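You operate a simulated robot arm through the tools that you are given. There is no shell and no other tool. Be economical: measure what you need, move in short steps, check, and stop when the job is done.

The job below is to be done with a simulated robot arm. You get a single attempt, and the scene is never put back.

## Task
Put the core on the top of the line table away on the top of the sealer table. Put the tray on the shelf of the line table away on the top of the sealer table. Take the blue tile labelled "3 C" from the shelf of the line table and leave it on the start of the line belt. Take the label pack labelled "Lot 75" from the top of the line table and put it on the sleeve well. Stack the green paper roll from the start of the line belt on top of the grey paper roll. Take the tag from the sleeve station and put it on the shelf of the line table. Take the small tray from the top of the long table and put it on the open end of the sealer belt. Take the short roll labelled "40 m" from the top of the long table and put it on top of the box sleeve there. Fetch the wipe from the top of the deep bench and set it on the shelf of the deep bench. Fetch the gauge block marked "55 mm" from the top of the press bench and set it on the top of the sealer table. Put the size tile marked "3 mm" from the top of the press bench on the nest of the seal tester and the size tile labelled "2 mm" on the top of the wall rack. The order is free. Set down upright: short roll, gauge block.

Only the result counts: the job must be done as asked and must still hold three seconds after the hand-in. Knocking over, shifting, dropping, spilling or breaking anything else fails it. Lids that push on must go on centred and level and be pressed home; caps that screw on are set level and turned clockwise until they are tight.

## Robot
A 7-joint arm with a two-finger parallel gripper on a trunk, on a base that drives. Base frame: it is fixed to the floor where the robot stands at the start and does not move with it; the origin is under the middle of the robot, x ahead of it, y to its left, z up; the surface under the hand at the start is at about z = 0.75. Units: m, rad, N and s.
With the tool pointing down near the work surface it reaches from about 0.4 to 0.78 m from the robot's upright axis, wherever it stands. Its first joint turns from -2.496 to 2.496 rad. Places, roughly: blue tile [1, -0.5, 0.25]; box sleeve (16x17x8 cm) [-1.4, -1.1, 0.9]; core (6x6x13 cm) [0.5, -0.1, 0.8]; gauge block [-6.75, -4.5, 0.75]; label pack [1, -0.75, 0.75]; nest of the seal tester [-7.5, -4.6, 0.8]; open end of the sealer belt (32x24 cm) [-4.92, -2.24, 0.96]; paper roll [1.5, 0.5, 1]; shelf of the deep bench [-10, 0.5, 0.3]; shelf of the line table [0.8, -0.4, 0.4]; short roll [-2, -1.25, 1]; size tile [-6.75, -4.25, 0.75]; sleeve well (22x17 cm) [1.8, 1.38, 0.96]; small tray [-2, -1.25, 0.75]; start of the line belt [1.5, 0.6, 0.9]; tag [1.5, 1.25, 1]; top of the sealer table [-4.9, -4.6, 0.7]; top of the wall rack [-10.3, -2.3, 1.3]; tray [1, -0.25, 0.5]; wipe (9x6x3 cm) [-10, 0, 0.8]. Payload 3 kg.
The tool frame sits at the grasp point between the pads (the TCP): z along the fingers, y along the line on which they close. The tips reach 0.03 m beyond it. Largest opening 0.11 m; finger width 0.02, thickness 0.01; the body of the gripper, 0.048 by 0.112 m, starts 0.055 m behind the TCP.
Orientation is that of the tool frame in the base frame, as [roll, pitch, yaw] about the fixed x, y, z axes, in that order (R = Rz(yaw) Ry(pitch) Rx(roll)). With the fingers straight down and closing along the base's y, the tool's x points along the base's -x, its y along +y and its z along -z.

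## Interface
- The arm moves only by the tool servo_tool. Its argument "moves" is a list of rows, each an object of numbers (a shift or turn left out is 0, a gripper value left out holds the last): "x", "y", "z": the shift along the tool's x, y, z in m; "ax", "ay", "az": the turn, a rotation vector about the tool's x, y, z in rad; "gripper": the finger opening in m, from 0 to 0.11. In form: [{"x": .., "y": .., "z": .., "ax": .., "ay": .., "az": .., "gripper": ..}, ...]. A call has 1 to 10 rows; each row shifts and turns the commanded pose from where the row before left it, along the tool's axes as they then stand. Each row takes 0.2 s and may step no farther than 0.05 m and 0.15 rad from the row before; otherwise, or with a gripper value out of range, the whole call is refused. A pose out of reach is approached as far as the arm can. The call stops where the force on the tool passes 40 N (or 10 N more than at its start, if that is more) or the arm is blocked; 0.2 s more then pass. Each finger travels about 0.108 m/s and halts on what it meets, pressing with about 23 N; the grip force reading is that of the motor and also rises with nothing between the fingers. The clock runs only during rows and for 0.2 s after the last one: add rows that do not move to give the fingers time. The reply holds the time, the measured pose of the TCP, the force on the tool along the base axes, the opening and the grip force, in the units named above and with some noise, with the torque about the TCP (base axes, N m) and any sound that the robot's microphone picked up, and new pictures: "views" is both (left out), scene, wrist or none.
- Cameras (640 x 400 px; columns grow to the right, rows downward): "scene" is now at [0.1585, -0.0221, 1.4666]; the picture's right is [-0.27, -0.96, -0.00], its down [-0.69, 0.20, -0.70] and it looks along [0.67, -0.19, -0.72] (base axes); focal length 250 px, centre (320, 200). "wrist" rides on the gripper at [0.072, 0.017, -0.103] in the tool frame; the picture's right is [-0.23, 0.97, 0.00], its down [-0.76, -0.18, -0.62] and it looks along [-0.61, -0.14, 0.78] (tool axes); focal length 222 px, centre (320, 200).
- slide_trunk(by): slides the trunk up (or, below 0, down) by that many m; the arm and the scene camera ride with it, the base frame stays. It gives what a move gives, with no picture.
- base_move(legs): drives the robot by 1 to 6 legs, each [ahead, left, turn to the left] in m, m and rad, along the robot's own axes; the way and the turn of a leg run together, so that a leg with both is an arc; at most 1.5 m and 3.142 rad a leg. The arm and the cameras ride along, it lands a little off, and it stops where it bumps. It gives what a move gives, and a new picture of the scene camera.
- turn_head(pan, tilt): turns the head with the scene camera to pan (to the left, within 1.501 rad either way) and tilt (down, from -0.506 to 1.204), counted from straight ahead of the robot. It gives what a move gives, and a new picture of the scene camera.
- point_at(camera, pixels): for up to 12 pixels [column, row] of the newest picture of that camera ("zoom" is the newest enlarged one), the place [x, y, z] in the base frame of the surface seen there, good to about 0.002 m. It takes no simulated time.
- close_up(camera, box): a new picture of the part [left, top, right, bottom] of that camera's present view, enlarged. It takes no simulated time.
- close_job(): hands the job in; it is judged then, once.

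Go step by step. Measure first, check grasps and placings, and put right what went wrong. The budget is 378 turns and 360 pictures, counting those below and the enlarged ones. Unless the task says otherwise, let go and move clear before handing in.

The tools are called after "Call:" by a JSON object that holds its "op" and its "data". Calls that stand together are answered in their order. servo_tool: Moves the arm, as the interface text tells. Its arguments: {"type":"object","properties":{"moves":{"type":"array"},"views":{"type":"string","enum":["both","scene","wrist","none"]}},"required":["moves"]} The other tools are called the same way: slide_trunk (by) slides the trunk up or down; base_move (legs) drives the base; turn_head (pan, tilt) turns the head that bears the scene camera; point_at (camera, pixels) gives the place of the surface under pixels of a picture; close_up (camera, box) takes an enlarged picture of a part of a camera's view; close_job () hands the job in.

At the start:

```text
time_s: 0.0
eef_pos: [0.7502, -0.1266, 1.0596]
tcp_rot: [-3.14, 0.002, 3.141]
contact_force: [0.2, -0.1, -0.3]
ft_torque: [0.0, -0.01, 0.03]
grip_width: 0.1102
grasp_force: 0.1
trunk travel left (down, up): [-0.587, 0.303]
robot x, y, heading: [-0.0007, -0.0032, -0.001]
head pan, tilt: [-0.279, 0.801]
```

scene: 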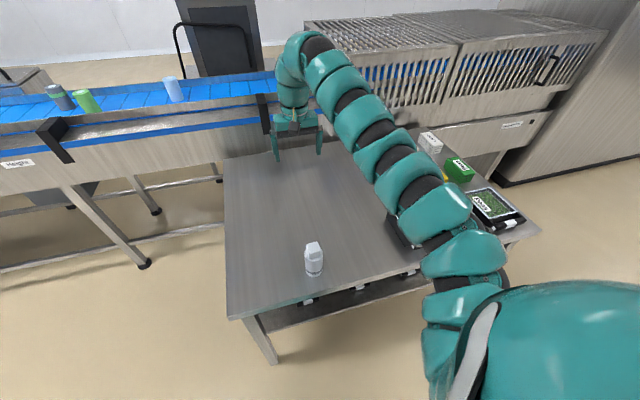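
wrist: 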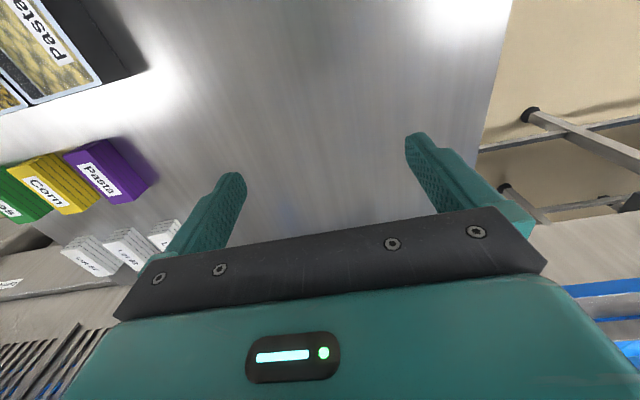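

The scene view shows the line table with a bottle-like core at (313,258), packs near (430,143), and paper rolls on the belt at (60,98), (87,100), (172,88). I measure these and zoom in.

Call:
{"op": "point_at", "data": {"camera": "scene", "pixels": [[313, 246], [314, 270], [60, 96], [86, 98], [172, 86], [430, 140], [458, 165], [490, 205], [230, 310], [228, 165], [535, 232], [30, 115]]}}

Call:
{"op": "close_up", "data": {"camera": "scene", "box": [220, 120, 540, 320]}}

Call:
{"op": "close_up", "data": {"camera": "scene", "box": [0, 20, 240, 170]}}

```text
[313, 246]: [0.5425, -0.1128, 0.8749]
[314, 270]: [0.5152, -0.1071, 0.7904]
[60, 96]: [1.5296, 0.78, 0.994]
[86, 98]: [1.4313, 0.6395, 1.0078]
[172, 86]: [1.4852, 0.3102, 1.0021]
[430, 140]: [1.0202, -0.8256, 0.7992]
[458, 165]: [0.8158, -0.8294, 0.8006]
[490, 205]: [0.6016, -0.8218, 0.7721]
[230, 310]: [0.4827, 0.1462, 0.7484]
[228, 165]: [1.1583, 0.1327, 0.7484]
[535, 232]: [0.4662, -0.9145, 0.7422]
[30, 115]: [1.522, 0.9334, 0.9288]
```

```text
2.00 times, centred on (380, 220) of scene
```

zoom: 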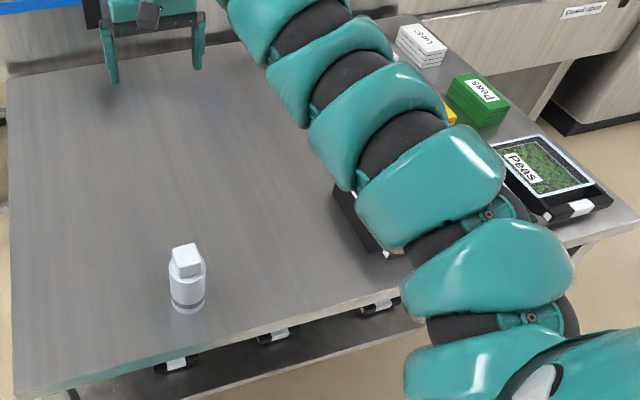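

```text
2.67 times, centred on (120, 95) of scene
```

zoom: 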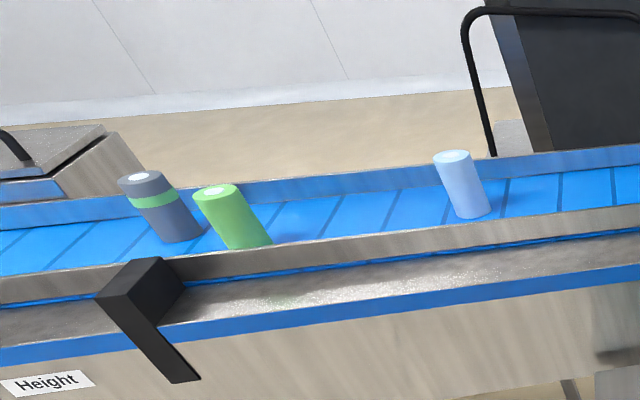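

The core stands at about (0.53,-0.11). The green roll is at about (1.43,0.64) and the grey one at about (1.53,0.78). I look left toward the sleeve station next.

Call:
{"op": "turn_head", "data": {"pan": 0.6, "tilt": 0.5}}

Call:
{"op": "close_up", "data": {"camera": "wrist", "box": [0, 0, 320, 300]}}

```text
time_s: 1.2
eef_pos: [0.7503, -0.1271, 1.0595]
tcp_rot: [-3.139, 0.002, 3.141]
contact_force: [-0.4, -0.9, 1.1]
ft_torque: [-0.02, 0.02, 0.02]
grip_width: 0.1099
grasp_force: 0.0
trunk travel left (down, up): [-0.587, 0.303]
robot x, y, heading: [0.0032, 0.0006, 0.002]
head pan, tilt: [0.6, 0.499]
```

scene: 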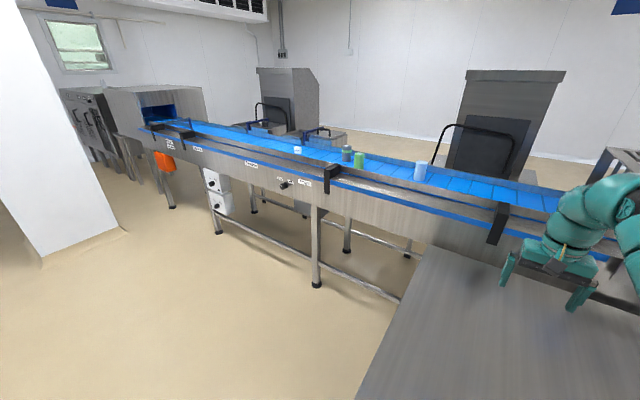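

```text
1.33 times, centred on (160, 150) of wrist
```

zoom: 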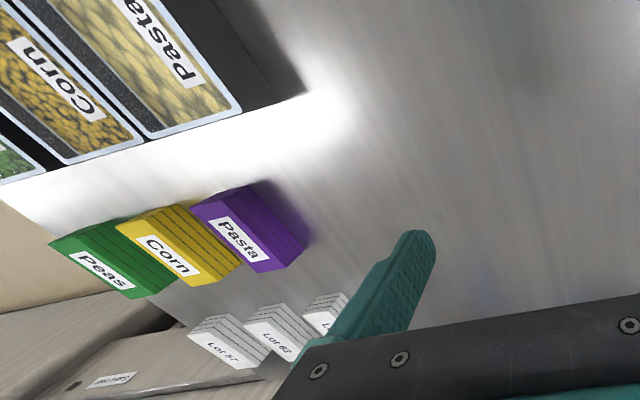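

The belt runs along y with free floor in front of it. I measure the belt edge and zoom on the sleeve station.

Call:
{"op": "point_at", "data": {"camera": "scene", "pixels": [[345, 178], [345, 165], [318, 260], [300, 149], [240, 168], [318, 280], [330, 180], [400, 182], [215, 232], [316, 137]]}}

Call:
{"op": "close_up", "data": {"camera": "scene", "box": [220, 80, 380, 220]}}

```text
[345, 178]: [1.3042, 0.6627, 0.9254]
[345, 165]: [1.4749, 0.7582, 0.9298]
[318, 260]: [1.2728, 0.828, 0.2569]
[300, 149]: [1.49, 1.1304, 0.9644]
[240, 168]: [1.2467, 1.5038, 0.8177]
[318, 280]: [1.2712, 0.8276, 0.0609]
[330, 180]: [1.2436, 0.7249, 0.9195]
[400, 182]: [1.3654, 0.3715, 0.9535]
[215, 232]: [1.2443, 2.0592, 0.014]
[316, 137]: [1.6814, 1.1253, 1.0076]
```

```text
2.86 times, centred on (300, 150) of scene
```

zoom: 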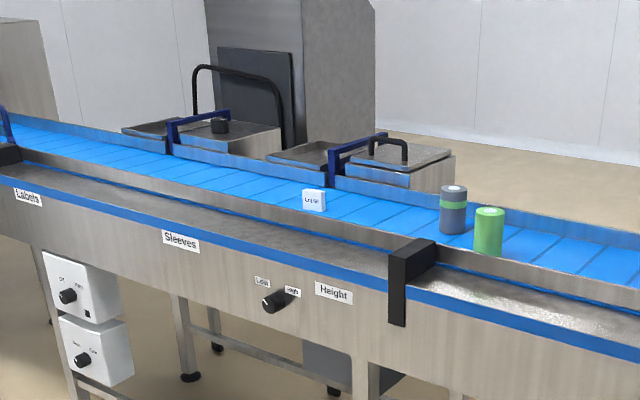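

I raise the trunk, then drive left and ahead to stand at the belt in front of the rolls.

Call:
{"op": "slide_trunk", "data": {"by": 0.2}}

Call:
{"op": "base_move", "data": {"legs": [[0, 0.85, 0], [0.8, 0, 0]]}}

Call:
{"op": "turn_head", "data": {"pan": 0.25, "tilt": 0.85}}

```text
time_s: 3.4
eef_pos: [0.7494, -0.1261, 1.2606]
tcp_rot: [-3.14, 0.0, 3.141]
contact_force: [0.3, 0.1, 0.3]
ft_torque: [0.01, -0.04, -0.01]
grip_width: 0.1102
grasp_force: 0.0
trunk travel left (down, up): [-0.787, 0.103]
robot x, y, heading: [0.003, -0.001, 0.002]
head pan, tilt: [0.6, 0.499]
```

```text
time_s: 11.8
eef_pos: [1.5509, 0.7272, 1.2587]
tcp_rot: [-3.139, 0.001, -3.138]
contact_force: [0.2, 0.2, -0.4]
ft_torque: [-0.02, 0.01, 0.03]
grip_width: 0.11
grasp_force: 0.0
trunk travel left (down, up): [-0.787, 0.103]
robot x, y, heading: [0.8023, 0.8497, -0.003]
head pan, tilt: [0.6, 0.499]
```

scene: 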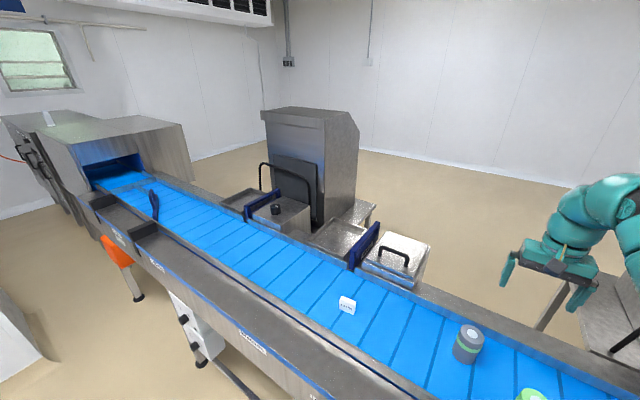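

```text
time_s: 12.6
eef_pos: [1.55, 0.7266, 1.259]
tcp_rot: [-3.14, 0.001, -3.139]
contact_force: [-0.3, -0.5, 0.5]
ft_torque: [0.0, -0.03, 0.0]
grip_width: 0.1101
grasp_force: 0.1
trunk travel left (down, up): [-0.787, 0.103]
robot x, y, heading: [0.7998, 0.8506, 0.003]
head pan, tilt: [0.25, 0.85]
```

scene: 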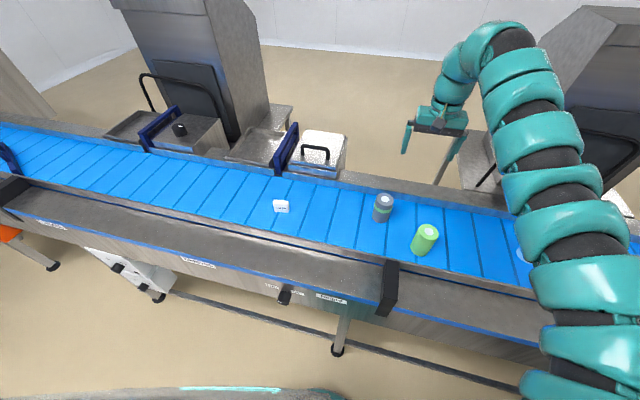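

The rolls and the white tag are visible now. I measure them and the well-like trays behind the belt.

Call:
{"op": "point_at", "data": {"camera": "scene", "pixels": [[384, 197], [378, 218], [389, 213], [428, 232], [417, 251], [431, 248], [281, 202], [280, 210], [255, 145], [130, 125], [318, 150], [430, 232]]}}

Call:
{"op": "close_up", "data": {"camera": "scene", "box": [190, 80, 450, 260]}}

Call:
{"op": "close_up", "data": {"camera": "wrist", "box": [0, 0, 640, 400]}}

```text
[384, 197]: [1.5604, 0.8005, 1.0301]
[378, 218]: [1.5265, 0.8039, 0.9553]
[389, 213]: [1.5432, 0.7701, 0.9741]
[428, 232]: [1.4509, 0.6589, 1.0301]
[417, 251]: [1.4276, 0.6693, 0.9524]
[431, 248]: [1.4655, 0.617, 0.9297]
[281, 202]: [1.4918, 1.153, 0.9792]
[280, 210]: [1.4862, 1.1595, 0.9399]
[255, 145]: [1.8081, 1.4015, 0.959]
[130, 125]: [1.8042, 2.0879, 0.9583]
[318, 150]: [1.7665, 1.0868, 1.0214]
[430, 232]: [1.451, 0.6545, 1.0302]
```

```text
2.22 times, centred on (320, 170) of scene
```

zoom: 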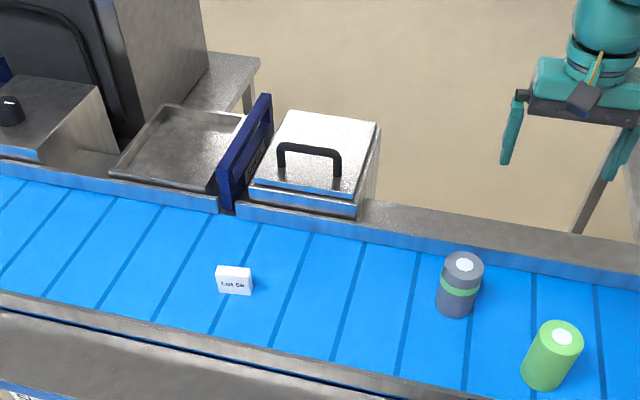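

```text
1.00 times, centred on (320, 200) of wrist (not enlarged: the box is as wide or as high as the picture)
```

zoom: 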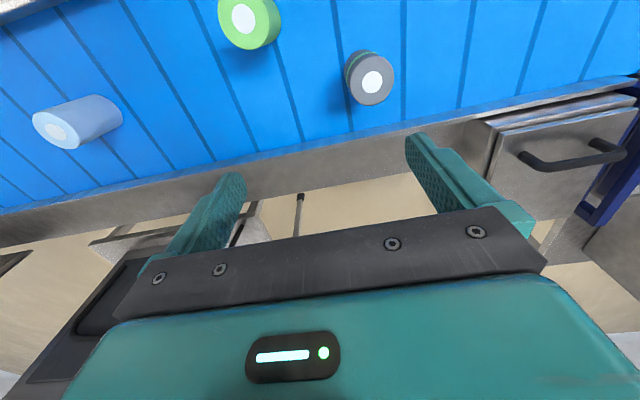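

I measure the roll tops from the wrist view for precise centres.

Call:
{"op": "point_at", "data": {"camera": "wrist", "pixels": [[243, 18], [372, 82], [222, 20], [265, 20], [352, 82], [392, 80], [372, 62], [372, 102]]}}

Call:
{"op": "point_at", "data": {"camera": "scene", "pixels": [[429, 232], [385, 199], [385, 195], [380, 199], [390, 199]]}}

```text
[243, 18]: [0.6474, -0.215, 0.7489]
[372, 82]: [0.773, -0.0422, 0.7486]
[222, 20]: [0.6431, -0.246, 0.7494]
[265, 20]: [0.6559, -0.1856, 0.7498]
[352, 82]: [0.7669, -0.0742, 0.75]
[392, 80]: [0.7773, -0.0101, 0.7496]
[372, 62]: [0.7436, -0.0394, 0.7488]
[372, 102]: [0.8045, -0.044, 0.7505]
```

```text
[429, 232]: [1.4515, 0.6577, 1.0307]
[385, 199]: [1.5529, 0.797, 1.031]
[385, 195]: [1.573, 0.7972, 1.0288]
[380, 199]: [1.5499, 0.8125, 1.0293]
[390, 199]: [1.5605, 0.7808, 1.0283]
```

Green top centre is (1.4515,0.657) and grey (1.553,0.797), with tops at 1.030. I move over the green roll.

Call:
{"op": "servo_tool", "data": {"moves": [{"x": 0.035, "y": -0.025}, {"x": 0.035, "y": -0.025}, {"x": 0.0285, "y": -0.0195}, {"z": 0.05}, {"z": 0.05}, {}], "views": "wrist"}}

```text
time_s: 14.0
eef_pos: [1.4873, 0.6624, 1.237]
tcp_rot: [-3.14, -0.001, -3.14]
contact_force: [-0.1, 1.4, -0.5]
ft_torque: [-0.04, 0.01, 0.01]
grip_width: 0.1098
grasp_force: 0.1
out of reach, approached as far as the arm can: row 1, 2, 3, 4, 5
trunk travel left (down, up): [-0.787, 0.103]
robot x, y, heading: [0.8021, 0.8519, 0.002]
head pan, tilt: [0.25, 0.85]
```

wrist: 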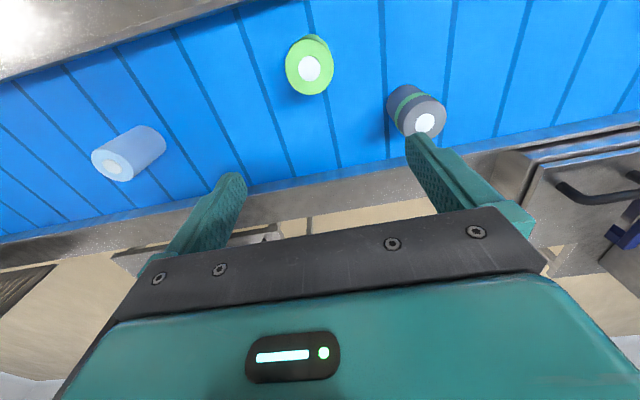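

The arm fell short of the commanded pose, possibly because it is close to full stretch. I drive a little closer so it sits mid-reach.

Call:
{"op": "base_move", "data": {"legs": [[0.1, -0.1, 0]]}}

Call:
{"op": "servo_tool", "data": {"moves": [{"x": 0.03, "y": 0.03}, {"x": 0.03, "y": 0.03}, {"x": 0.03, "y": 0.03}, {}], "views": "wrist"}}

```text
time_s: 15.3
eef_pos: [1.5881, 0.5632, 1.2363]
tcp_rot: [3.139, -0.002, -3.138]
contact_force: [0.5, 0.2, 0.1]
ft_torque: [0.01, 0.04, 0.02]
grip_width: 0.11
grasp_force: 0.0
trunk travel left (down, up): [-0.787, 0.103]
robot x, y, heading: [0.9021, 0.7548, 0.002]
head pan, tilt: [0.25, 0.85]
```

scene: 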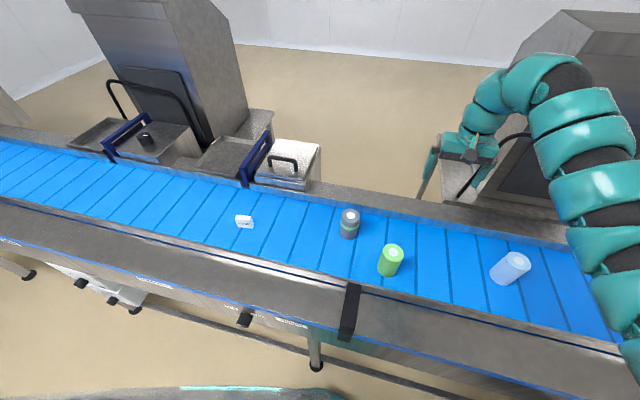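

```text
time_s: 16.3
eef_pos: [1.5853, 0.6367, 1.237]
tcp_rot: [3.138, 0.003, -3.14]
contact_force: [0.0, 0.0, -0.5]
ft_torque: [0.02, 0.01, -0.02]
grip_width: 0.1101
grasp_force: 0.0
out of reach, approached as far as the arm can: row 1, 2, 3
trunk travel left (down, up): [-0.787, 0.103]
robot x, y, heading: [0.8981, 0.7518, 0.003]
head pan, tilt: [0.25, 0.85]
```

wrist: 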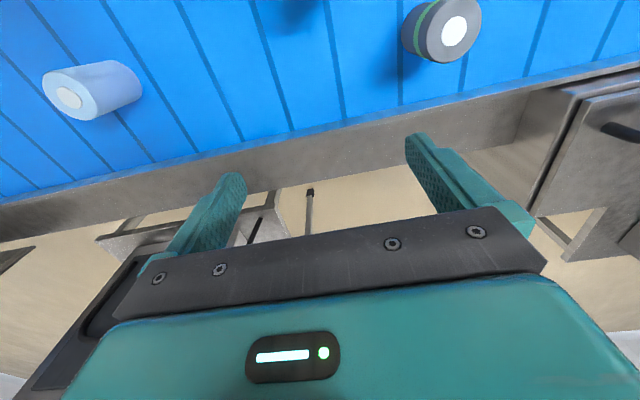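

The radius won't shrink at this height, so I test descending first at this spot, which is clear of the rolls.

Call:
{"op": "servo_tool", "data": {"moves": [{"z": 0.04}, {"z": 0.04}, {"z": 0.04}, {}], "views": "none"}}

```text
time_s: 17.3
eef_pos: [1.5858, 0.6377, 1.2295]
tcp_rot: [-3.139, 0.0, -3.139]
contact_force: [0.3, -0.3, 0.2]
ft_torque: [0.0, -0.01, -0.02]
grip_width: 0.1103
grasp_force: 0.0
out of reach, approached as far as the arm can: row 1, 2, 3
trunk travel left (down, up): [-0.787, 0.103]
robot x, y, heading: [0.8968, 0.7534, 0.004]
head pan, tilt: [0.25, 0.85]
```

Descent is blocked too, probably by a joint limit. I test small wrist turns and tiny steps to find a freer configuration.

Call:
{"op": "servo_tool", "data": {"moves": [{"az": 0.12}, {"az": 0.12}, {"az": 0.12}, {"z": 0.02}, {"z": 0.02}, {"z": 0.02}, {}], "views": "none"}}

Call:
{"op": "servo_tool", "data": {"moves": [{"ay": 0.1}, {"ay": 0.1}, {"z": 0.02}, {"z": 0.02}, {}], "views": "scene"}}

```text
time_s: 18.9
eef_pos: [1.5865, 0.638, 1.229]
tcp_rot: [3.141, 0.001, 2.784]
contact_force: [-0.3, -0.2, -0.7]
ft_torque: [-0.01, -0.02, 0.0]
grip_width: 0.11
grasp_force: 0.2
out of reach, approached as far as the arm can: row 4, 5, 6
trunk travel left (down, up): [-0.787, 0.103]
robot x, y, heading: [0.8956, 0.7457, 0.006]
head pan, tilt: [0.25, 0.85]
```

```text
time_s: 20.1
eef_pos: [1.5843, 0.6408, 1.1762]
tcp_rot: [-3.14, -0.201, 2.785]
contact_force: [0.4, 0.7, 0.0]
ft_torque: [0.03, 0.03, 0.05]
grip_width: 0.1099
grasp_force: 0.0
out of reach, approached as far as the arm can: row 1, 2
trunk travel left (down, up): [-0.787, 0.103]
robot x, y, heading: [0.8999, 0.7533, 0.005]
head pan, tilt: [0.25, 0.85]
```

scene: 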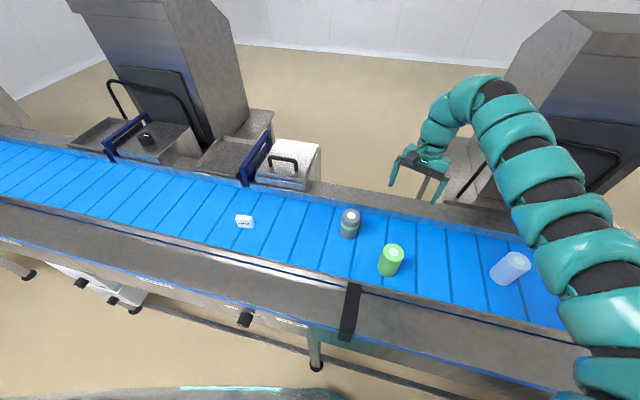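

Tilting the fingers inward freed the descent, so the wrist limit bites when the hand is high relative to the trunk. I raise the trunk fully, descend tilted, then straighten.

Call:
{"op": "slide_trunk", "data": {"by": 0.1}}

Call:
{"op": "servo_tool", "data": {"moves": [{"z": 0.04}, {"z": 0.04}, {"z": 0.04}, {"z": 0.04}, {"ay": -0.1, "az": -0.12}, {"ay": -0.1, "az": -0.12}, {"az": -0.12}, {}], "views": "wrist"}}

```text
time_s: 21.4
eef_pos: [1.5848, 0.6417, 1.2759]
tcp_rot: [3.141, -0.2, 2.784]
contact_force: [-0.7, 0.2, 0.1]
ft_torque: [0.03, -0.03, 0.01]
grip_width: 0.1101
grasp_force: 0.0
trunk travel left (down, up): [-0.887, 0.003]
robot x, y, heading: [0.9006, 0.75, 0.002]
head pan, tilt: [0.25, 0.85]
```

```text
refused: row 5 steps farther than a row can; nothing moved
```

Call:
{"op": "servo_tool", "data": {"moves": [{"z": 0.04}, {"z": 0.04}, {"z": 0.04}, {"z": 0.04}, {"ay": -0.1}, {"ay": -0.1}, {"az": -0.12}, {"az": -0.12}, {"az": -0.12}, {}], "views": "wrist"}}

```text
time_s: 23.6
eef_pos: [1.5949, 0.6582, 1.1056]
tcp_rot: [3.141, 0.0, -3.136]
contact_force: [1.0, 0.4, 0.2]
ft_torque: [0.0, -0.01, -0.04]
grip_width: 0.1103
grasp_force: 0.2
out of reach, approached as far as the arm can: row 5, 6
trunk travel left (down, up): [-0.887, 0.003]
robot x, y, heading: [0.9002, 0.7521, 0.008]
head pan, tilt: [0.25, 0.85]
```

wrist: 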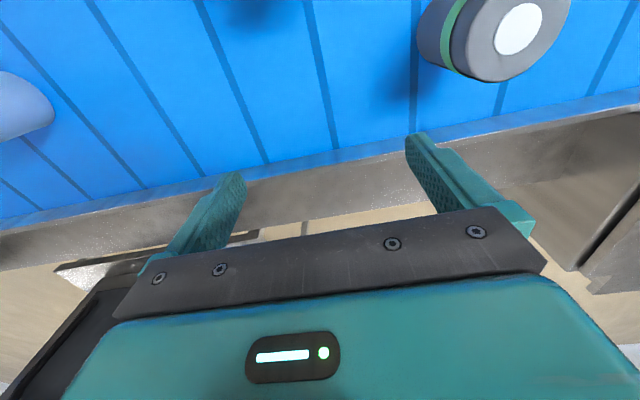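

The tool is vertical at (1.595,0.658,1.106). I test moving inward toward the green roll (x 1.4515).

Call:
{"op": "servo_tool", "data": {"moves": [{"x": 0.035}, {"x": 0.035}, {"x": 0.035}, {"x": 0.035}, {}], "views": "wrist"}}

```text
time_s: 24.9
eef_pos: [1.5818, 0.672, 1.0763]
tcp_rot: [-3.141, -0.001, -3.138]
contact_force: [0.7, 0.7, -0.2]
ft_torque: [0.0, 0.06, -0.02]
grip_width: 0.1099
grasp_force: 0.0
out of reach, approached as far as the arm can: row 1, 2, 3, 4
trunk travel left (down, up): [-0.887, 0.003]
robot x, y, heading: [0.8971, 0.75, 0.0]
head pan, tilt: [0.25, 0.85]
```

wrist: 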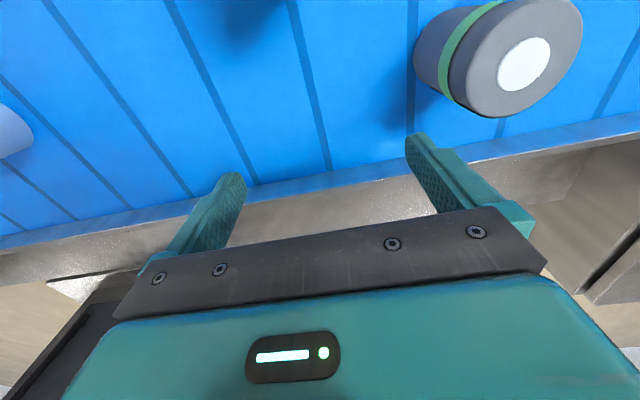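

The arm slides along a minimum-radius boundary near 0.69 m. I use the base to put the hand over the green roll instead, since the tips at 1.046 clear the 1.030 top.

Call:
{"op": "base_move", "data": {"legs": [[-0.13, -0.015, 0]]}}

Call:
{"op": "servo_tool", "data": {"moves": [{}, {}], "views": "wrist"}}

```text
time_s: 26.1
eef_pos: [1.4518, 0.6544, 1.0767]
tcp_rot: [-3.141, -0.002, -3.138]
contact_force: [0.3, -0.1, 0.4]
ft_torque: [0.01, 0.0, 0.01]
grip_width: 0.11
grasp_force: 0.1
trunk travel left (down, up): [-0.887, 0.003]
robot x, y, heading: [0.77, 0.7368, 0.004]
head pan, tilt: [0.25, 0.85]
```

scene: 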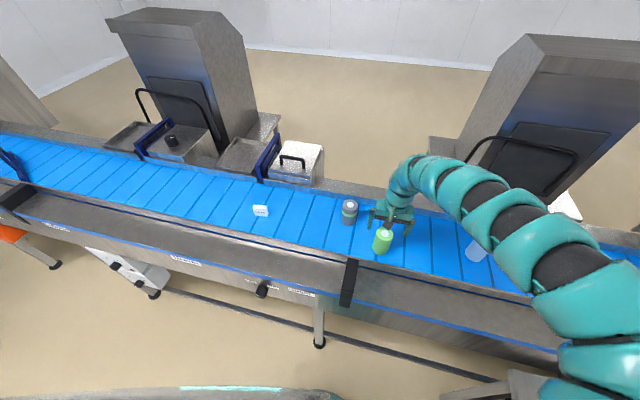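

```text
time_s: 26.7
eef_pos: [1.4525, 0.6552, 1.0761]
tcp_rot: [-3.141, -0.003, -3.139]
contact_force: [-0.6, 0.5, -0.1]
ft_torque: [0.03, 0.0, 0.02]
grip_width: 0.11
grasp_force: 0.1
trunk travel left (down, up): [-0.887, 0.003]
robot x, y, heading: [0.7696, 0.7381, 0.002]
head pan, tilt: [0.25, 0.85]
```

wrist: 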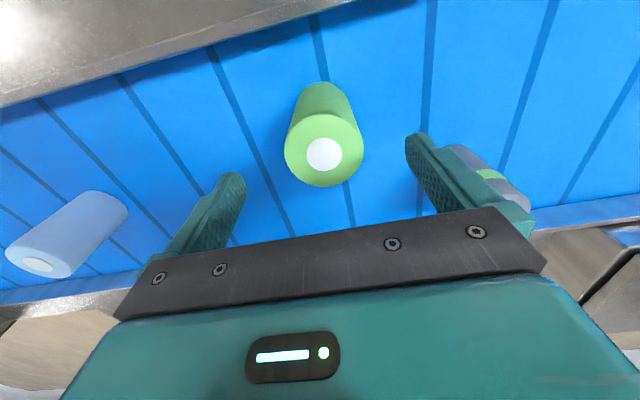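

The roll's top dot at (324,154) matches the predicted spot under the hand, so it is centred. I descend 0.08.

Call:
{"op": "servo_tool", "data": {"moves": [{"z": 0.03}, {"z": 0.03}, {"z": 0.02}, {}], "views": "none"}}

```text
time_s: 27.7
eef_pos: [1.4516, 0.6556, 0.9968]
tcp_rot: [-3.141, -0.002, -3.138]
contact_force: [0.5, -0.3, -0.4]
ft_torque: [-0.01, 0.03, -0.01]
grip_width: 0.11
grasp_force: 0.1
trunk travel left (down, up): [-0.887, 0.003]
robot x, y, heading: [0.7754, 0.7337, 0.004]
head pan, tilt: [0.25, 0.85]
```

I close on the roll and lift.

Call:
{"op": "servo_tool", "data": {"moves": [{"gripper": 0}, {}, {}, {"z": -0.03}, {"z": -0.03}, {"z": -0.03}, {"z": -0.035}, {}], "views": "both"}}

```text
time_s: 29.5
eef_pos: [1.4653, 0.657, 1.1192]
tcp_rot: [-3.139, -0.007, -3.14]
contact_force: [0.2, 0.8, -1.4]
ft_torque: [-0.01, -0.02, 0.0]
grip_width: 0.059
grasp_force: 22.4
out of reach, approached as far as the arm can: row 7
trunk travel left (down, up): [-0.887, 0.003]
robot x, y, heading: [0.7671, 0.7379, 0.002]
head pan, tilt: [0.25, 0.85]
```

scene: 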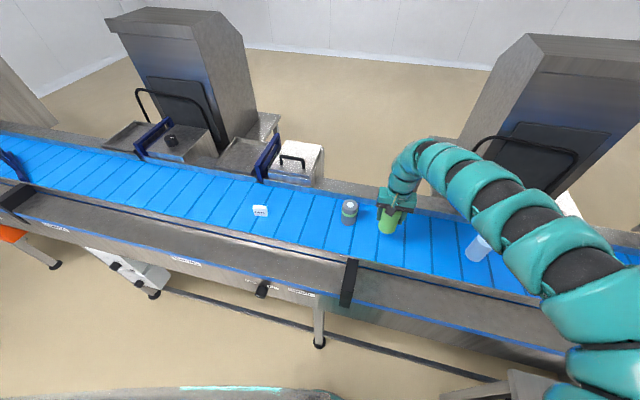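
wrist: 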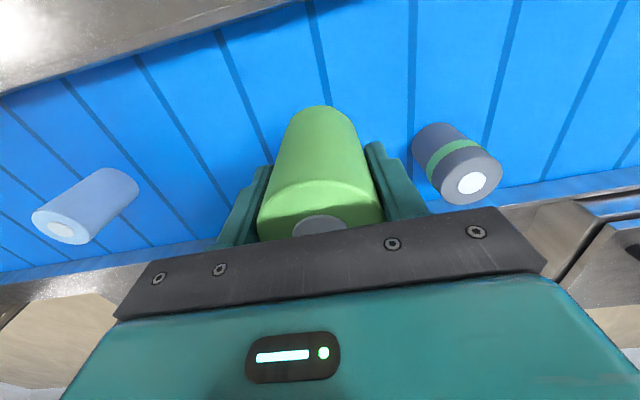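

The roll is held with its bottom at about 1.052. I drive the base to bring it over the grey roll at (1.553,0.797).

Call:
{"op": "base_move", "data": {"legs": [[0.08, 0.14, 0]]}}

Call:
{"op": "servo_tool", "data": {"moves": [{}, {}], "views": "wrist"}}

```text
time_s: 31.0
eef_pos: [1.5469, 0.8016, 1.1181]
tcp_rot: [-3.141, -0.006, -3.138]
contact_force: [-1.7, 0.6, -0.1]
ft_torque: [0.0, 0.01, 0.0]
grip_width: 0.0589
grasp_force: 22.9
trunk travel left (down, up): [-0.887, 0.003]
robot x, y, heading: [0.8489, 0.8722, 0.003]
head pan, tilt: [0.25, 0.85]
```

scene: 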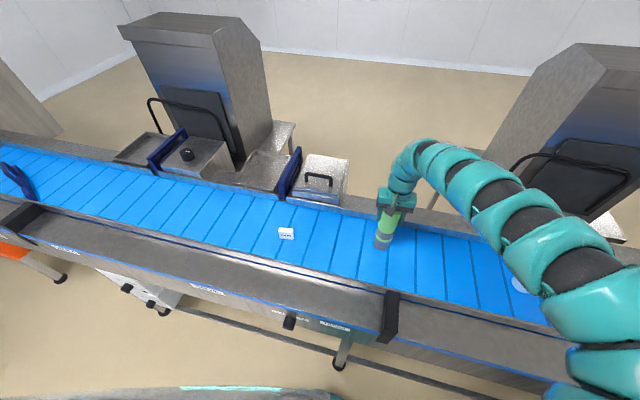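

```text
time_s: 31.6
eef_pos: [1.5466, 0.7995, 1.1194]
tcp_rot: [-3.139, -0.008, -3.137]
contact_force: [1.1, 0.4, -0.9]
ft_torque: [-0.02, 0.0, 0.01]
grip_width: 0.0589
grasp_force: 23.3
trunk travel left (down, up): [-0.887, 0.003]
robot x, y, heading: [0.85, 0.8777, 0.003]
head pan, tilt: [0.25, 0.85]
```

wrist: 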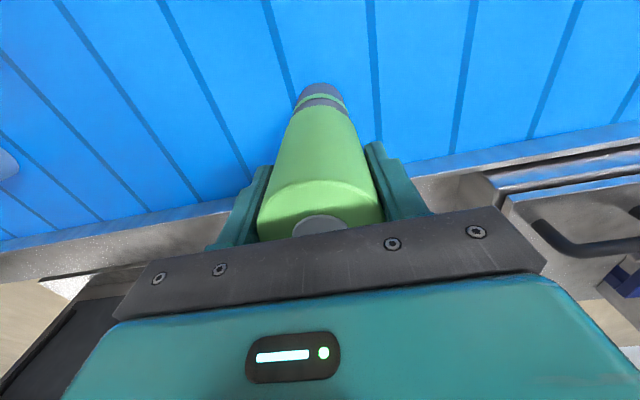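

I zoom to check the green roll's alignment over the grey one before lowering.

Call:
{"op": "close_up", "data": {"camera": "scene", "box": [360, 170, 424, 260]}}

Call:
{"op": "servo_tool", "data": {"moves": [{"x": -0.006, "y": -0.003}, {}], "views": "none"}}

```text
4.44 times, centred on (392, 215) of scene
```

zoom: 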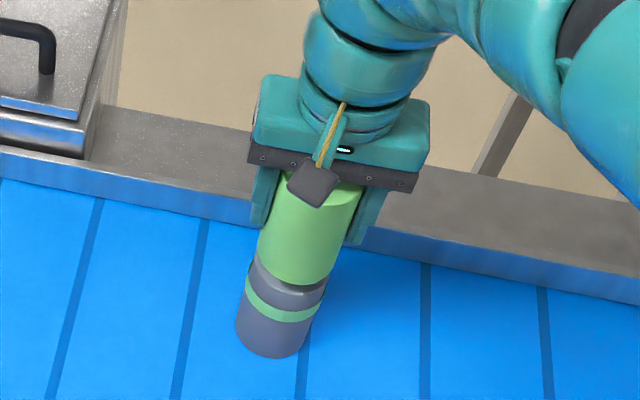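

```text
time_s: 32.2
eef_pos: [1.5525, 0.7961, 1.1178]
tcp_rot: [-3.139, -0.005, -3.138]
contact_force: [-0.4, -1.0, -1.5]
ft_torque: [-0.01, -0.05, -0.01]
grip_width: 0.0589
grasp_force: 22.4
trunk travel left (down, up): [-0.887, 0.003]
robot x, y, heading: [0.8535, 0.8789, -0.001]
head pan, tilt: [0.25, 0.85]
```

I lower to contact (expected TCP z≈1.097).

Call:
{"op": "servo_tool", "data": {"moves": [{"z": 0.01}, {"z": 0.007}, {"z": 0.004}, {}], "views": "none"}}

```text
time_s: 33.2
eef_pos: [1.5518, 0.7968, 1.0973]
tcp_rot: [-3.141, -0.004, -3.139]
contact_force: [-0.6, 0.6, -0.9]
ft_torque: [0.0, 0.03, 0.04]
grip_width: 0.059
grasp_force: 22.6
trunk travel left (down, up): [-0.887, 0.003]
robot x, y, heading: [0.8482, 0.8753, 0.002]
head pan, tilt: [0.25, 0.85]
```

Call:
{"op": "servo_tool", "data": {"moves": [{"z": 0.002}, {}], "views": "none"}}

```text
time_s: 33.8
eef_pos: [1.5518, 0.7962, 1.0973]
tcp_rot: [3.14, -0.003, -3.137]
contact_force: [0.8, 0.6, 7.9]
ft_torque: [0.09, -0.24, 0.02]
grip_width: 0.059
grasp_force: 23.6
trunk travel left (down, up): [-0.887, 0.003]
robot x, y, heading: [0.8508, 0.8788, 0.006]
head pan, tilt: [0.25, 0.85]
```

Contact shows as 7.9 N upward. I release slowly and rise.

Call:
{"op": "servo_tool", "data": {"moves": [{"gripper": 0.07}, {"gripper": 0.09}, {"gripper": 0.11}, {}, {"z": -0.03}, {"z": -0.03}, {"z": -0.03}, {"z": -0.03}, {}], "views": "both"}}

```text
time_s: 35.8
eef_pos: [1.5576, 0.7967, 1.2157]
tcp_rot: [-3.141, -0.008, -3.138]
contact_force: [0.8, -0.4, -0.8]
ft_torque: [0.03, 0.01, -0.01]
grip_width: 0.11
grasp_force: 0.0
out of reach, approached as far as the arm can: row 7
trunk travel left (down, up): [-0.887, 0.003]
robot x, y, heading: [0.8514, 0.8753, 0.008]
head pan, tilt: [0.25, 0.85]
```

scene: 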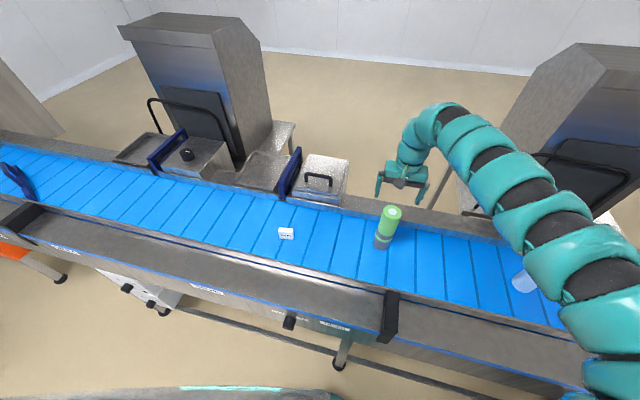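
wrist: 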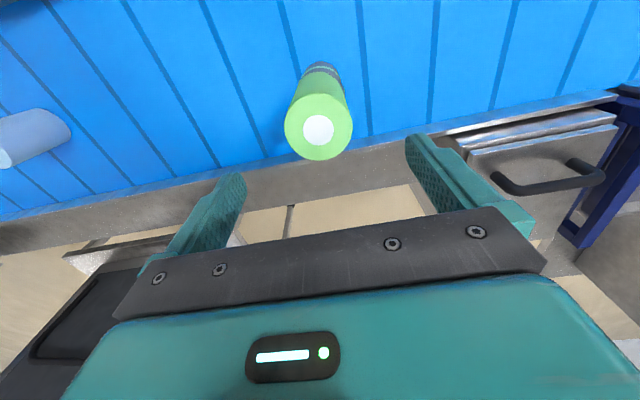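

The stack stands well. Next is the tag near (1.49,1.155), so I drive left and view it.

Call:
{"op": "base_move", "data": {"legs": [[-0.06, 0.36, 0]]}}

Call:
{"op": "servo_tool", "data": {"moves": [{"x": 0.01, "z": 0.03}, {}], "views": "wrist"}}

Call:
{"op": "close_up", "data": {"camera": "wrist", "box": [200, 0, 440, 150]}}

```text
time_s: 38.1
eef_pos: [1.4951, 1.1577, 1.2144]
tcp_rot: [-3.141, -0.008, -3.138]
contact_force: [0.4, 0.4, 0.5]
ft_torque: [-0.05, 0.0, 0.0]
grip_width: 0.11
grasp_force: 0.1
trunk travel left (down, up): [-0.887, 0.003]
robot x, y, heading: [0.7891, 1.2383, 0.004]
head pan, tilt: [0.25, 0.85]
```

scene: 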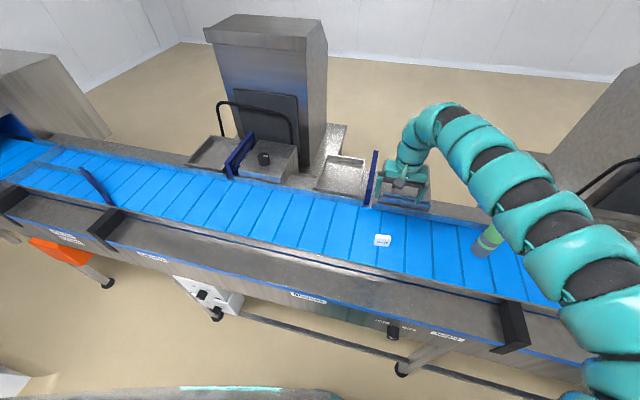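

```text
time_s: 38.7
eef_pos: [1.4971, 1.1568, 1.2084]
tcp_rot: [-3.14, -0.008, -3.138]
contact_force: [0.2, 0.2, 0.9]
ft_torque: [-0.01, 0.02, 0.06]
grip_width: 0.1101
grasp_force: 0.1
out of reach, approached as far as the arm can: row 1
trunk travel left (down, up): [-0.887, 0.003]
robot x, y, heading: [0.7905, 1.2384, 0.005]
head pan, tilt: [0.25, 0.85]
```

wrist: 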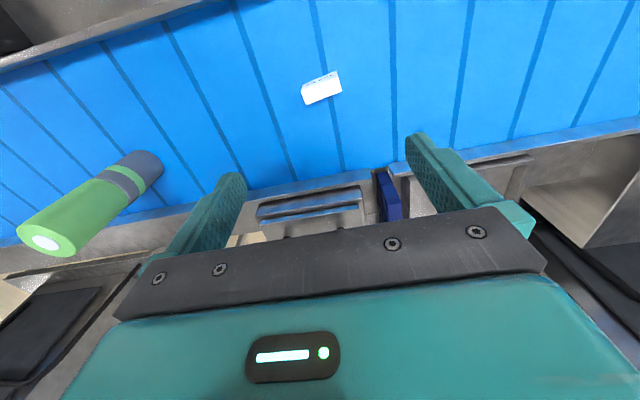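

```text
2.67 times, centred on (320, 75) of wrist
```

zoom: 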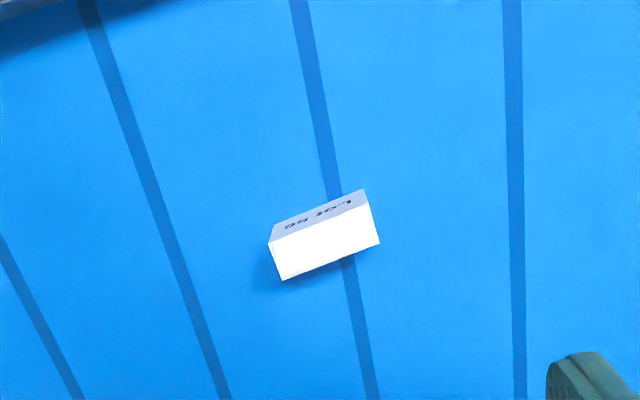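

The tag is a small block marked "Lot 56". I measure its top-face corners.

Call:
{"op": "point_at", "data": {"camera": "zoom", "pixels": [[273, 246], [367, 209], [376, 241], [284, 276], [325, 242], [318, 214], [420, 150]]}}

Call:
{"op": "point_at", "data": {"camera": "scene", "pixels": [[340, 175], [325, 185], [365, 190], [320, 195], [368, 160], [330, 158], [340, 196], [375, 180]]}}

Call:
{"op": "close_up", "data": {"camera": "scene", "box": [280, 130, 440, 260]}}

```text
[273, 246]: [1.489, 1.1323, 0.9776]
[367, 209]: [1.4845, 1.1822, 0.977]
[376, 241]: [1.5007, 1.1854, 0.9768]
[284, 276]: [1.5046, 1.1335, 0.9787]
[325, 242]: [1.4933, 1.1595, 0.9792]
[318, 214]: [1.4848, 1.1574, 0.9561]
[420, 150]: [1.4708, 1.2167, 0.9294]
```

```text
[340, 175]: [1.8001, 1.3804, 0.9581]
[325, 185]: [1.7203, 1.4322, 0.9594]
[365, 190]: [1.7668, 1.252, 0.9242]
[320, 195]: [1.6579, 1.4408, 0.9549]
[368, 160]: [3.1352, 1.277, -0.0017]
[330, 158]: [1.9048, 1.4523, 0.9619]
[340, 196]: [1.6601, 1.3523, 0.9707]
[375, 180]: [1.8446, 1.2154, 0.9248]
```

```text
3.08 times, centred on (360, 195) of scene
```

zoom: 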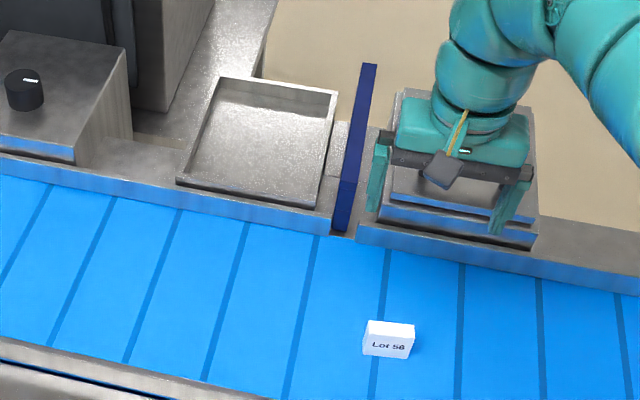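

The tag is about 5 cm along y and 1.7 cm thick, with its top at 0.978. I align yaw and descend to z≈0.967.

Call:
{"op": "servo_tool", "data": {"moves": [{"az": -0.08}, {"x": 0.002, "y": 0.002, "z": 0.045}, {"z": 0.045}, {"z": 0.045}, {"z": 0.045}, {"z": 0.035}, {}], "views": "wrist"}}

```text
time_s: 40.3
eef_pos: [1.4936, 1.1584, 0.9916]
tcp_rot: [-3.141, -0.006, -3.06]
contact_force: [0.4, 0.4, -0.4]
ft_torque: [-0.02, -0.02, 0.01]
grip_width: 0.1102
grasp_force: 0.0
trunk travel left (down, up): [-0.887, 0.003]
robot x, y, heading: [0.7875, 1.2374, -0.001]
head pan, tilt: [0.25, 0.85]
```

wrist: 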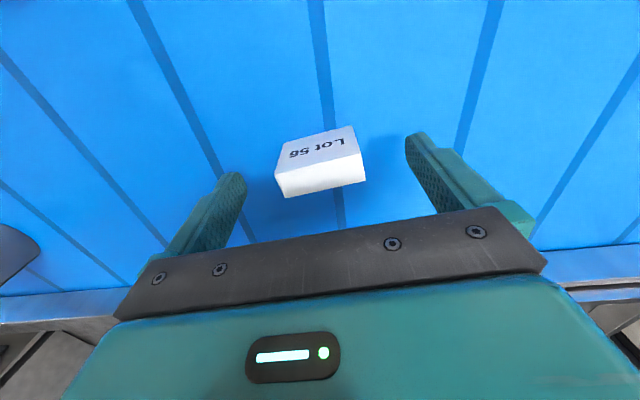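

The tag sits between the fingers. I go down, grip and lift.

Call:
{"op": "servo_tool", "data": {"moves": [{"z": 0.024}, {"gripper": 0}, {}, {}, {"z": -0.04}, {"z": -0.04}, {"z": -0.04}, {"z": -0.04}, {"z": -0.04}, {}], "views": "wrist"}}

```text
time_s: 42.5
eef_pos: [1.4954, 1.1581, 1.1693]
tcp_rot: [3.141, -0.008, -3.061]
contact_force: [0.3, 0.1, -0.2]
ft_torque: [0.03, 0.01, -0.01]
grip_width: 0.0536
grasp_force: 22.9
trunk travel left (down, up): [-0.887, 0.003]
robot x, y, heading: [0.7874, 1.2371, 0.005]
head pan, tilt: [0.25, 0.85]
```

wrist: 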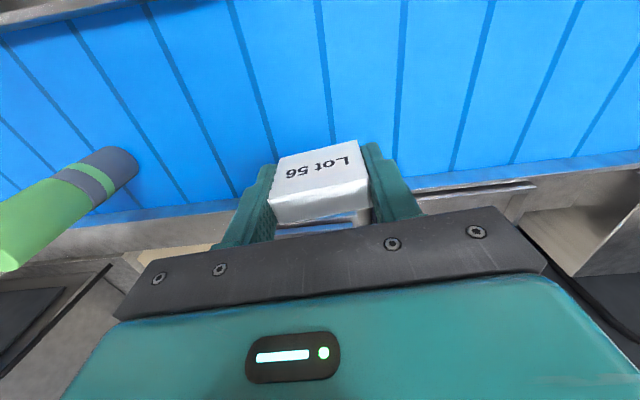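

The tag is held. I drive back in front of the line table and look at its shelf.

Call:
{"op": "base_move", "data": {"legs": [[-1.15, 0, 0], [0, -1.45, 0]]}}

Call:
{"op": "slide_trunk", "data": {"by": -0.5}}

Call:
{"op": "turn_head", "data": {"pan": 0.0, "tilt": 0.5}}

```text
time_s: 55.2
eef_pos: [0.3344, -0.3071, 1.1689]
tcp_rot: [-3.141, -0.006, -3.078]
contact_force: [-0.9, -0.2, -0.4]
ft_torque: [-0.03, -0.04, -0.05]
grip_width: 0.0533
grasp_force: 23.1
trunk travel left (down, up): [-0.887, 0.003]
robot x, y, heading: [-0.3685, -0.2121, -0.02]
head pan, tilt: [0.25, 0.85]
```

scene: 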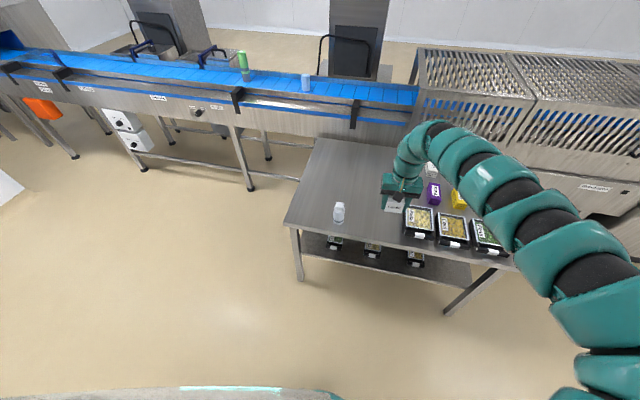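

```text
refused: -0.5 is not a number from -0.4 to 0.4
```

```text
time_s: 56.0
eef_pos: [0.3345, -0.3058, 1.1703]
tcp_rot: [-3.141, -0.009, -3.079]
contact_force: [0.1, -0.1, -0.7]
ft_torque: [-0.01, 0.02, -0.02]
grip_width: 0.0532
grasp_force: 22.7
trunk travel left (down, up): [-0.887, 0.003]
robot x, y, heading: [-0.3691, -0.212, -0.017]
head pan, tilt: [0.0, 0.499]
```

scene: 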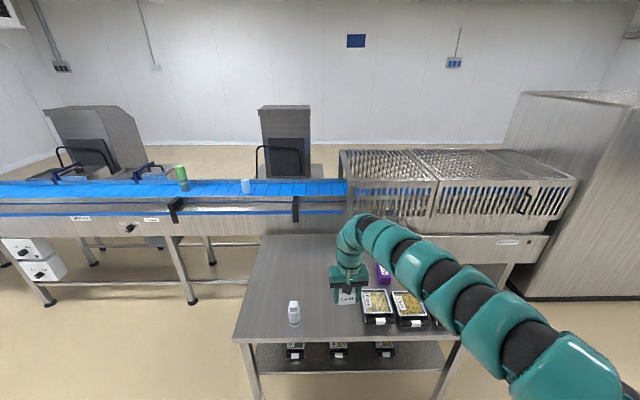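

I back off a bit, lower the trunk and look under the table.

Call:
{"op": "base_move", "data": {"legs": [[-0.2, 0, 0.018]]}}

Call:
{"op": "slide_trunk", "data": {"by": -0.4}}

Call:
{"op": "slide_trunk", "data": {"by": -0.3}}

Call:
{"op": "turn_head", "data": {"pan": -0.05, "tilt": 0.4}}

```text
time_s: 57.8
eef_pos: [0.1361, -0.2933, 1.1702]
tcp_rot: [-3.139, -0.006, -3.06]
contact_force: [-0.2, 1.1, 0.0]
ft_torque: [-0.01, 0.02, 0.02]
grip_width: 0.0532
grasp_force: 22.8
trunk travel left (down, up): [-0.887, 0.003]
robot x, y, heading: [-0.5696, -0.2144, 0.001]
head pan, tilt: [0.0, 0.499]
stopped in leg 1: the robot was blocked; the commanded pose is now the measured one
```

scene: 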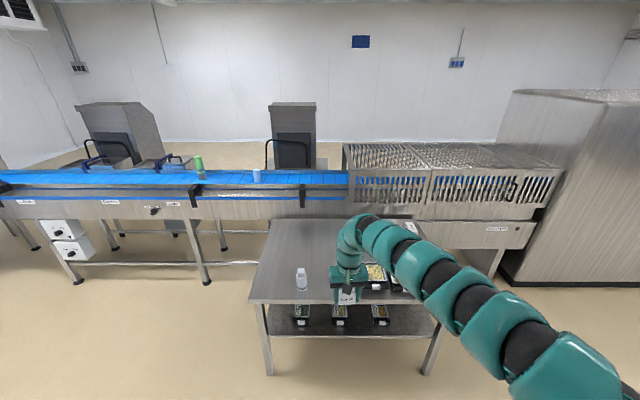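

```text
time_s: 61.6
eef_pos: [0.1366, -0.2913, 0.77]
tcp_rot: [-3.139, -0.007, -3.06]
contact_force: [0.3, 0.4, -1.2]
ft_torque: [-0.01, 0.04, -0.02]
grip_width: 0.0535
grasp_force: 23.1
trunk travel left (down, up): [-0.487, 0.403]
robot x, y, heading: [-0.5725, -0.212, 0.003]
head pan, tilt: [0.0, 0.499]
```

```text
time_s: 64.6
eef_pos: [0.1355, -0.2913, 0.4701]
tcp_rot: [-3.139, -0.007, -3.059]
contact_force: [-0.2, 0.6, 0.1]
ft_torque: [0.0, -0.01, 0.0]
grip_width: 0.0534
grasp_force: 23.3
trunk travel left (down, up): [-0.187, 0.703]
robot x, y, heading: [-0.5704, -0.2107, -0.004]
head pan, tilt: [0.0, 0.499]
```

```text
time_s: 65.2
eef_pos: [0.1366, -0.2914, 0.4695]
tcp_rot: [-3.14, -0.007, -3.06]
contact_force: [-0.5, -0.7, 0.0]
ft_torque: [-0.01, 0.03, -0.03]
grip_width: 0.0534
grasp_force: 23.3
trunk travel left (down, up): [-0.187, 0.703]
robot x, y, heading: [-0.5678, -0.2122, 0.005]
head pan, tilt: [-0.051, 0.4]
```

scene: 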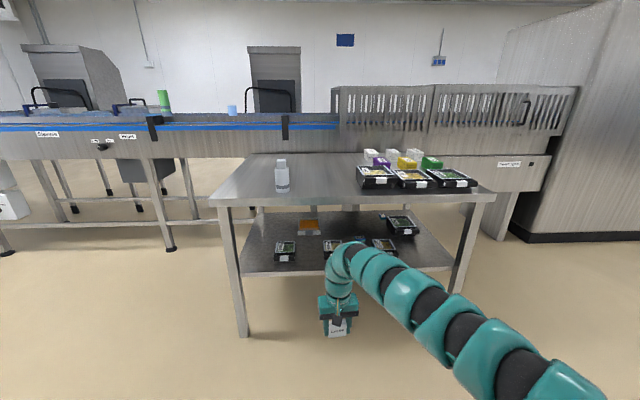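

The shelf holds several trays and an orange tile. I zoom in there.

Call:
{"op": "close_up", "data": {"camera": "scene", "box": [230, 195, 480, 290]}}

Call:
{"op": "turn_head", "data": {"pan": 1.45, "tilt": 0.7}}

Call:
{"op": "turn_head", "data": {"pan": -1.45, "tilt": 0.7}}

```text
2.56 times, centred on (355, 242) of scene
```

zoom: 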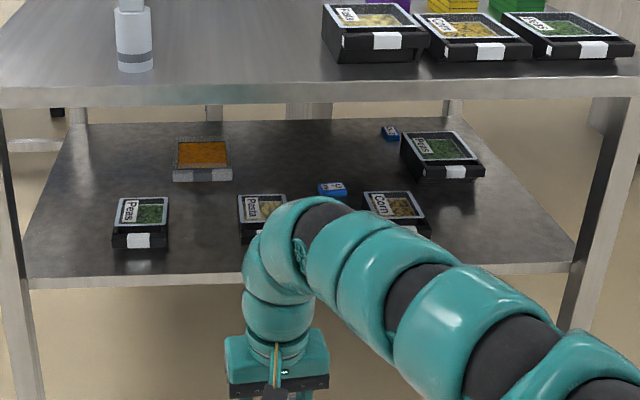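

```text
time_s: 66.8
eef_pos: [0.136, -0.2921, 0.4682]
tcp_rot: [-3.141, -0.008, -3.058]
contact_force: [0.6, 0.8, 1.0]
ft_torque: [0.0, 0.01, -0.01]
grip_width: 0.0533
grasp_force: 22.9
trunk travel left (down, up): [-0.187, 0.703]
robot x, y, heading: [-0.5682, -0.2094, 0.004]
head pan, tilt: [1.45, 0.7]
```

scene: 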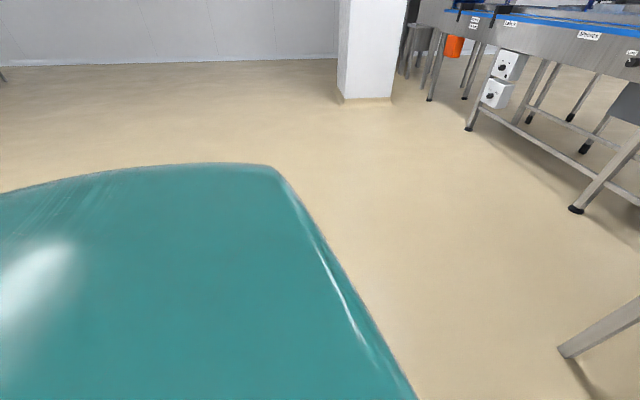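

```text
time_s: 69.4
eef_pos: [0.137, -0.293, 0.47]
tcp_rot: [-3.139, -0.007, -3.06]
contact_force: [0.3, -0.5, -0.1]
ft_torque: [0.0, -0.02, 0.0]
grip_width: 0.0535
grasp_force: 22.6
trunk travel left (down, up): [-0.187, 0.703]
robot x, y, heading: [-0.5694, -0.2123, 0.003]
head pan, tilt: [-1.45, 0.7]
```

scene: 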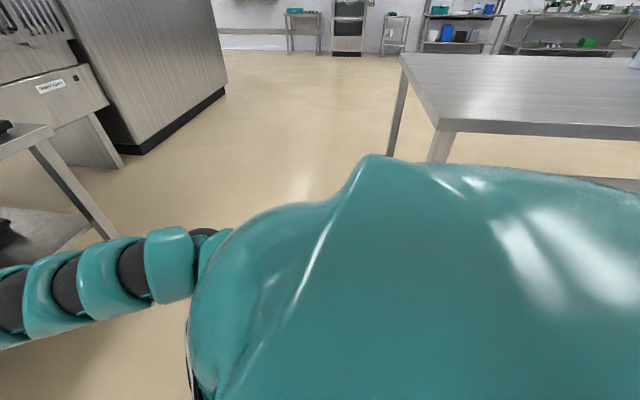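

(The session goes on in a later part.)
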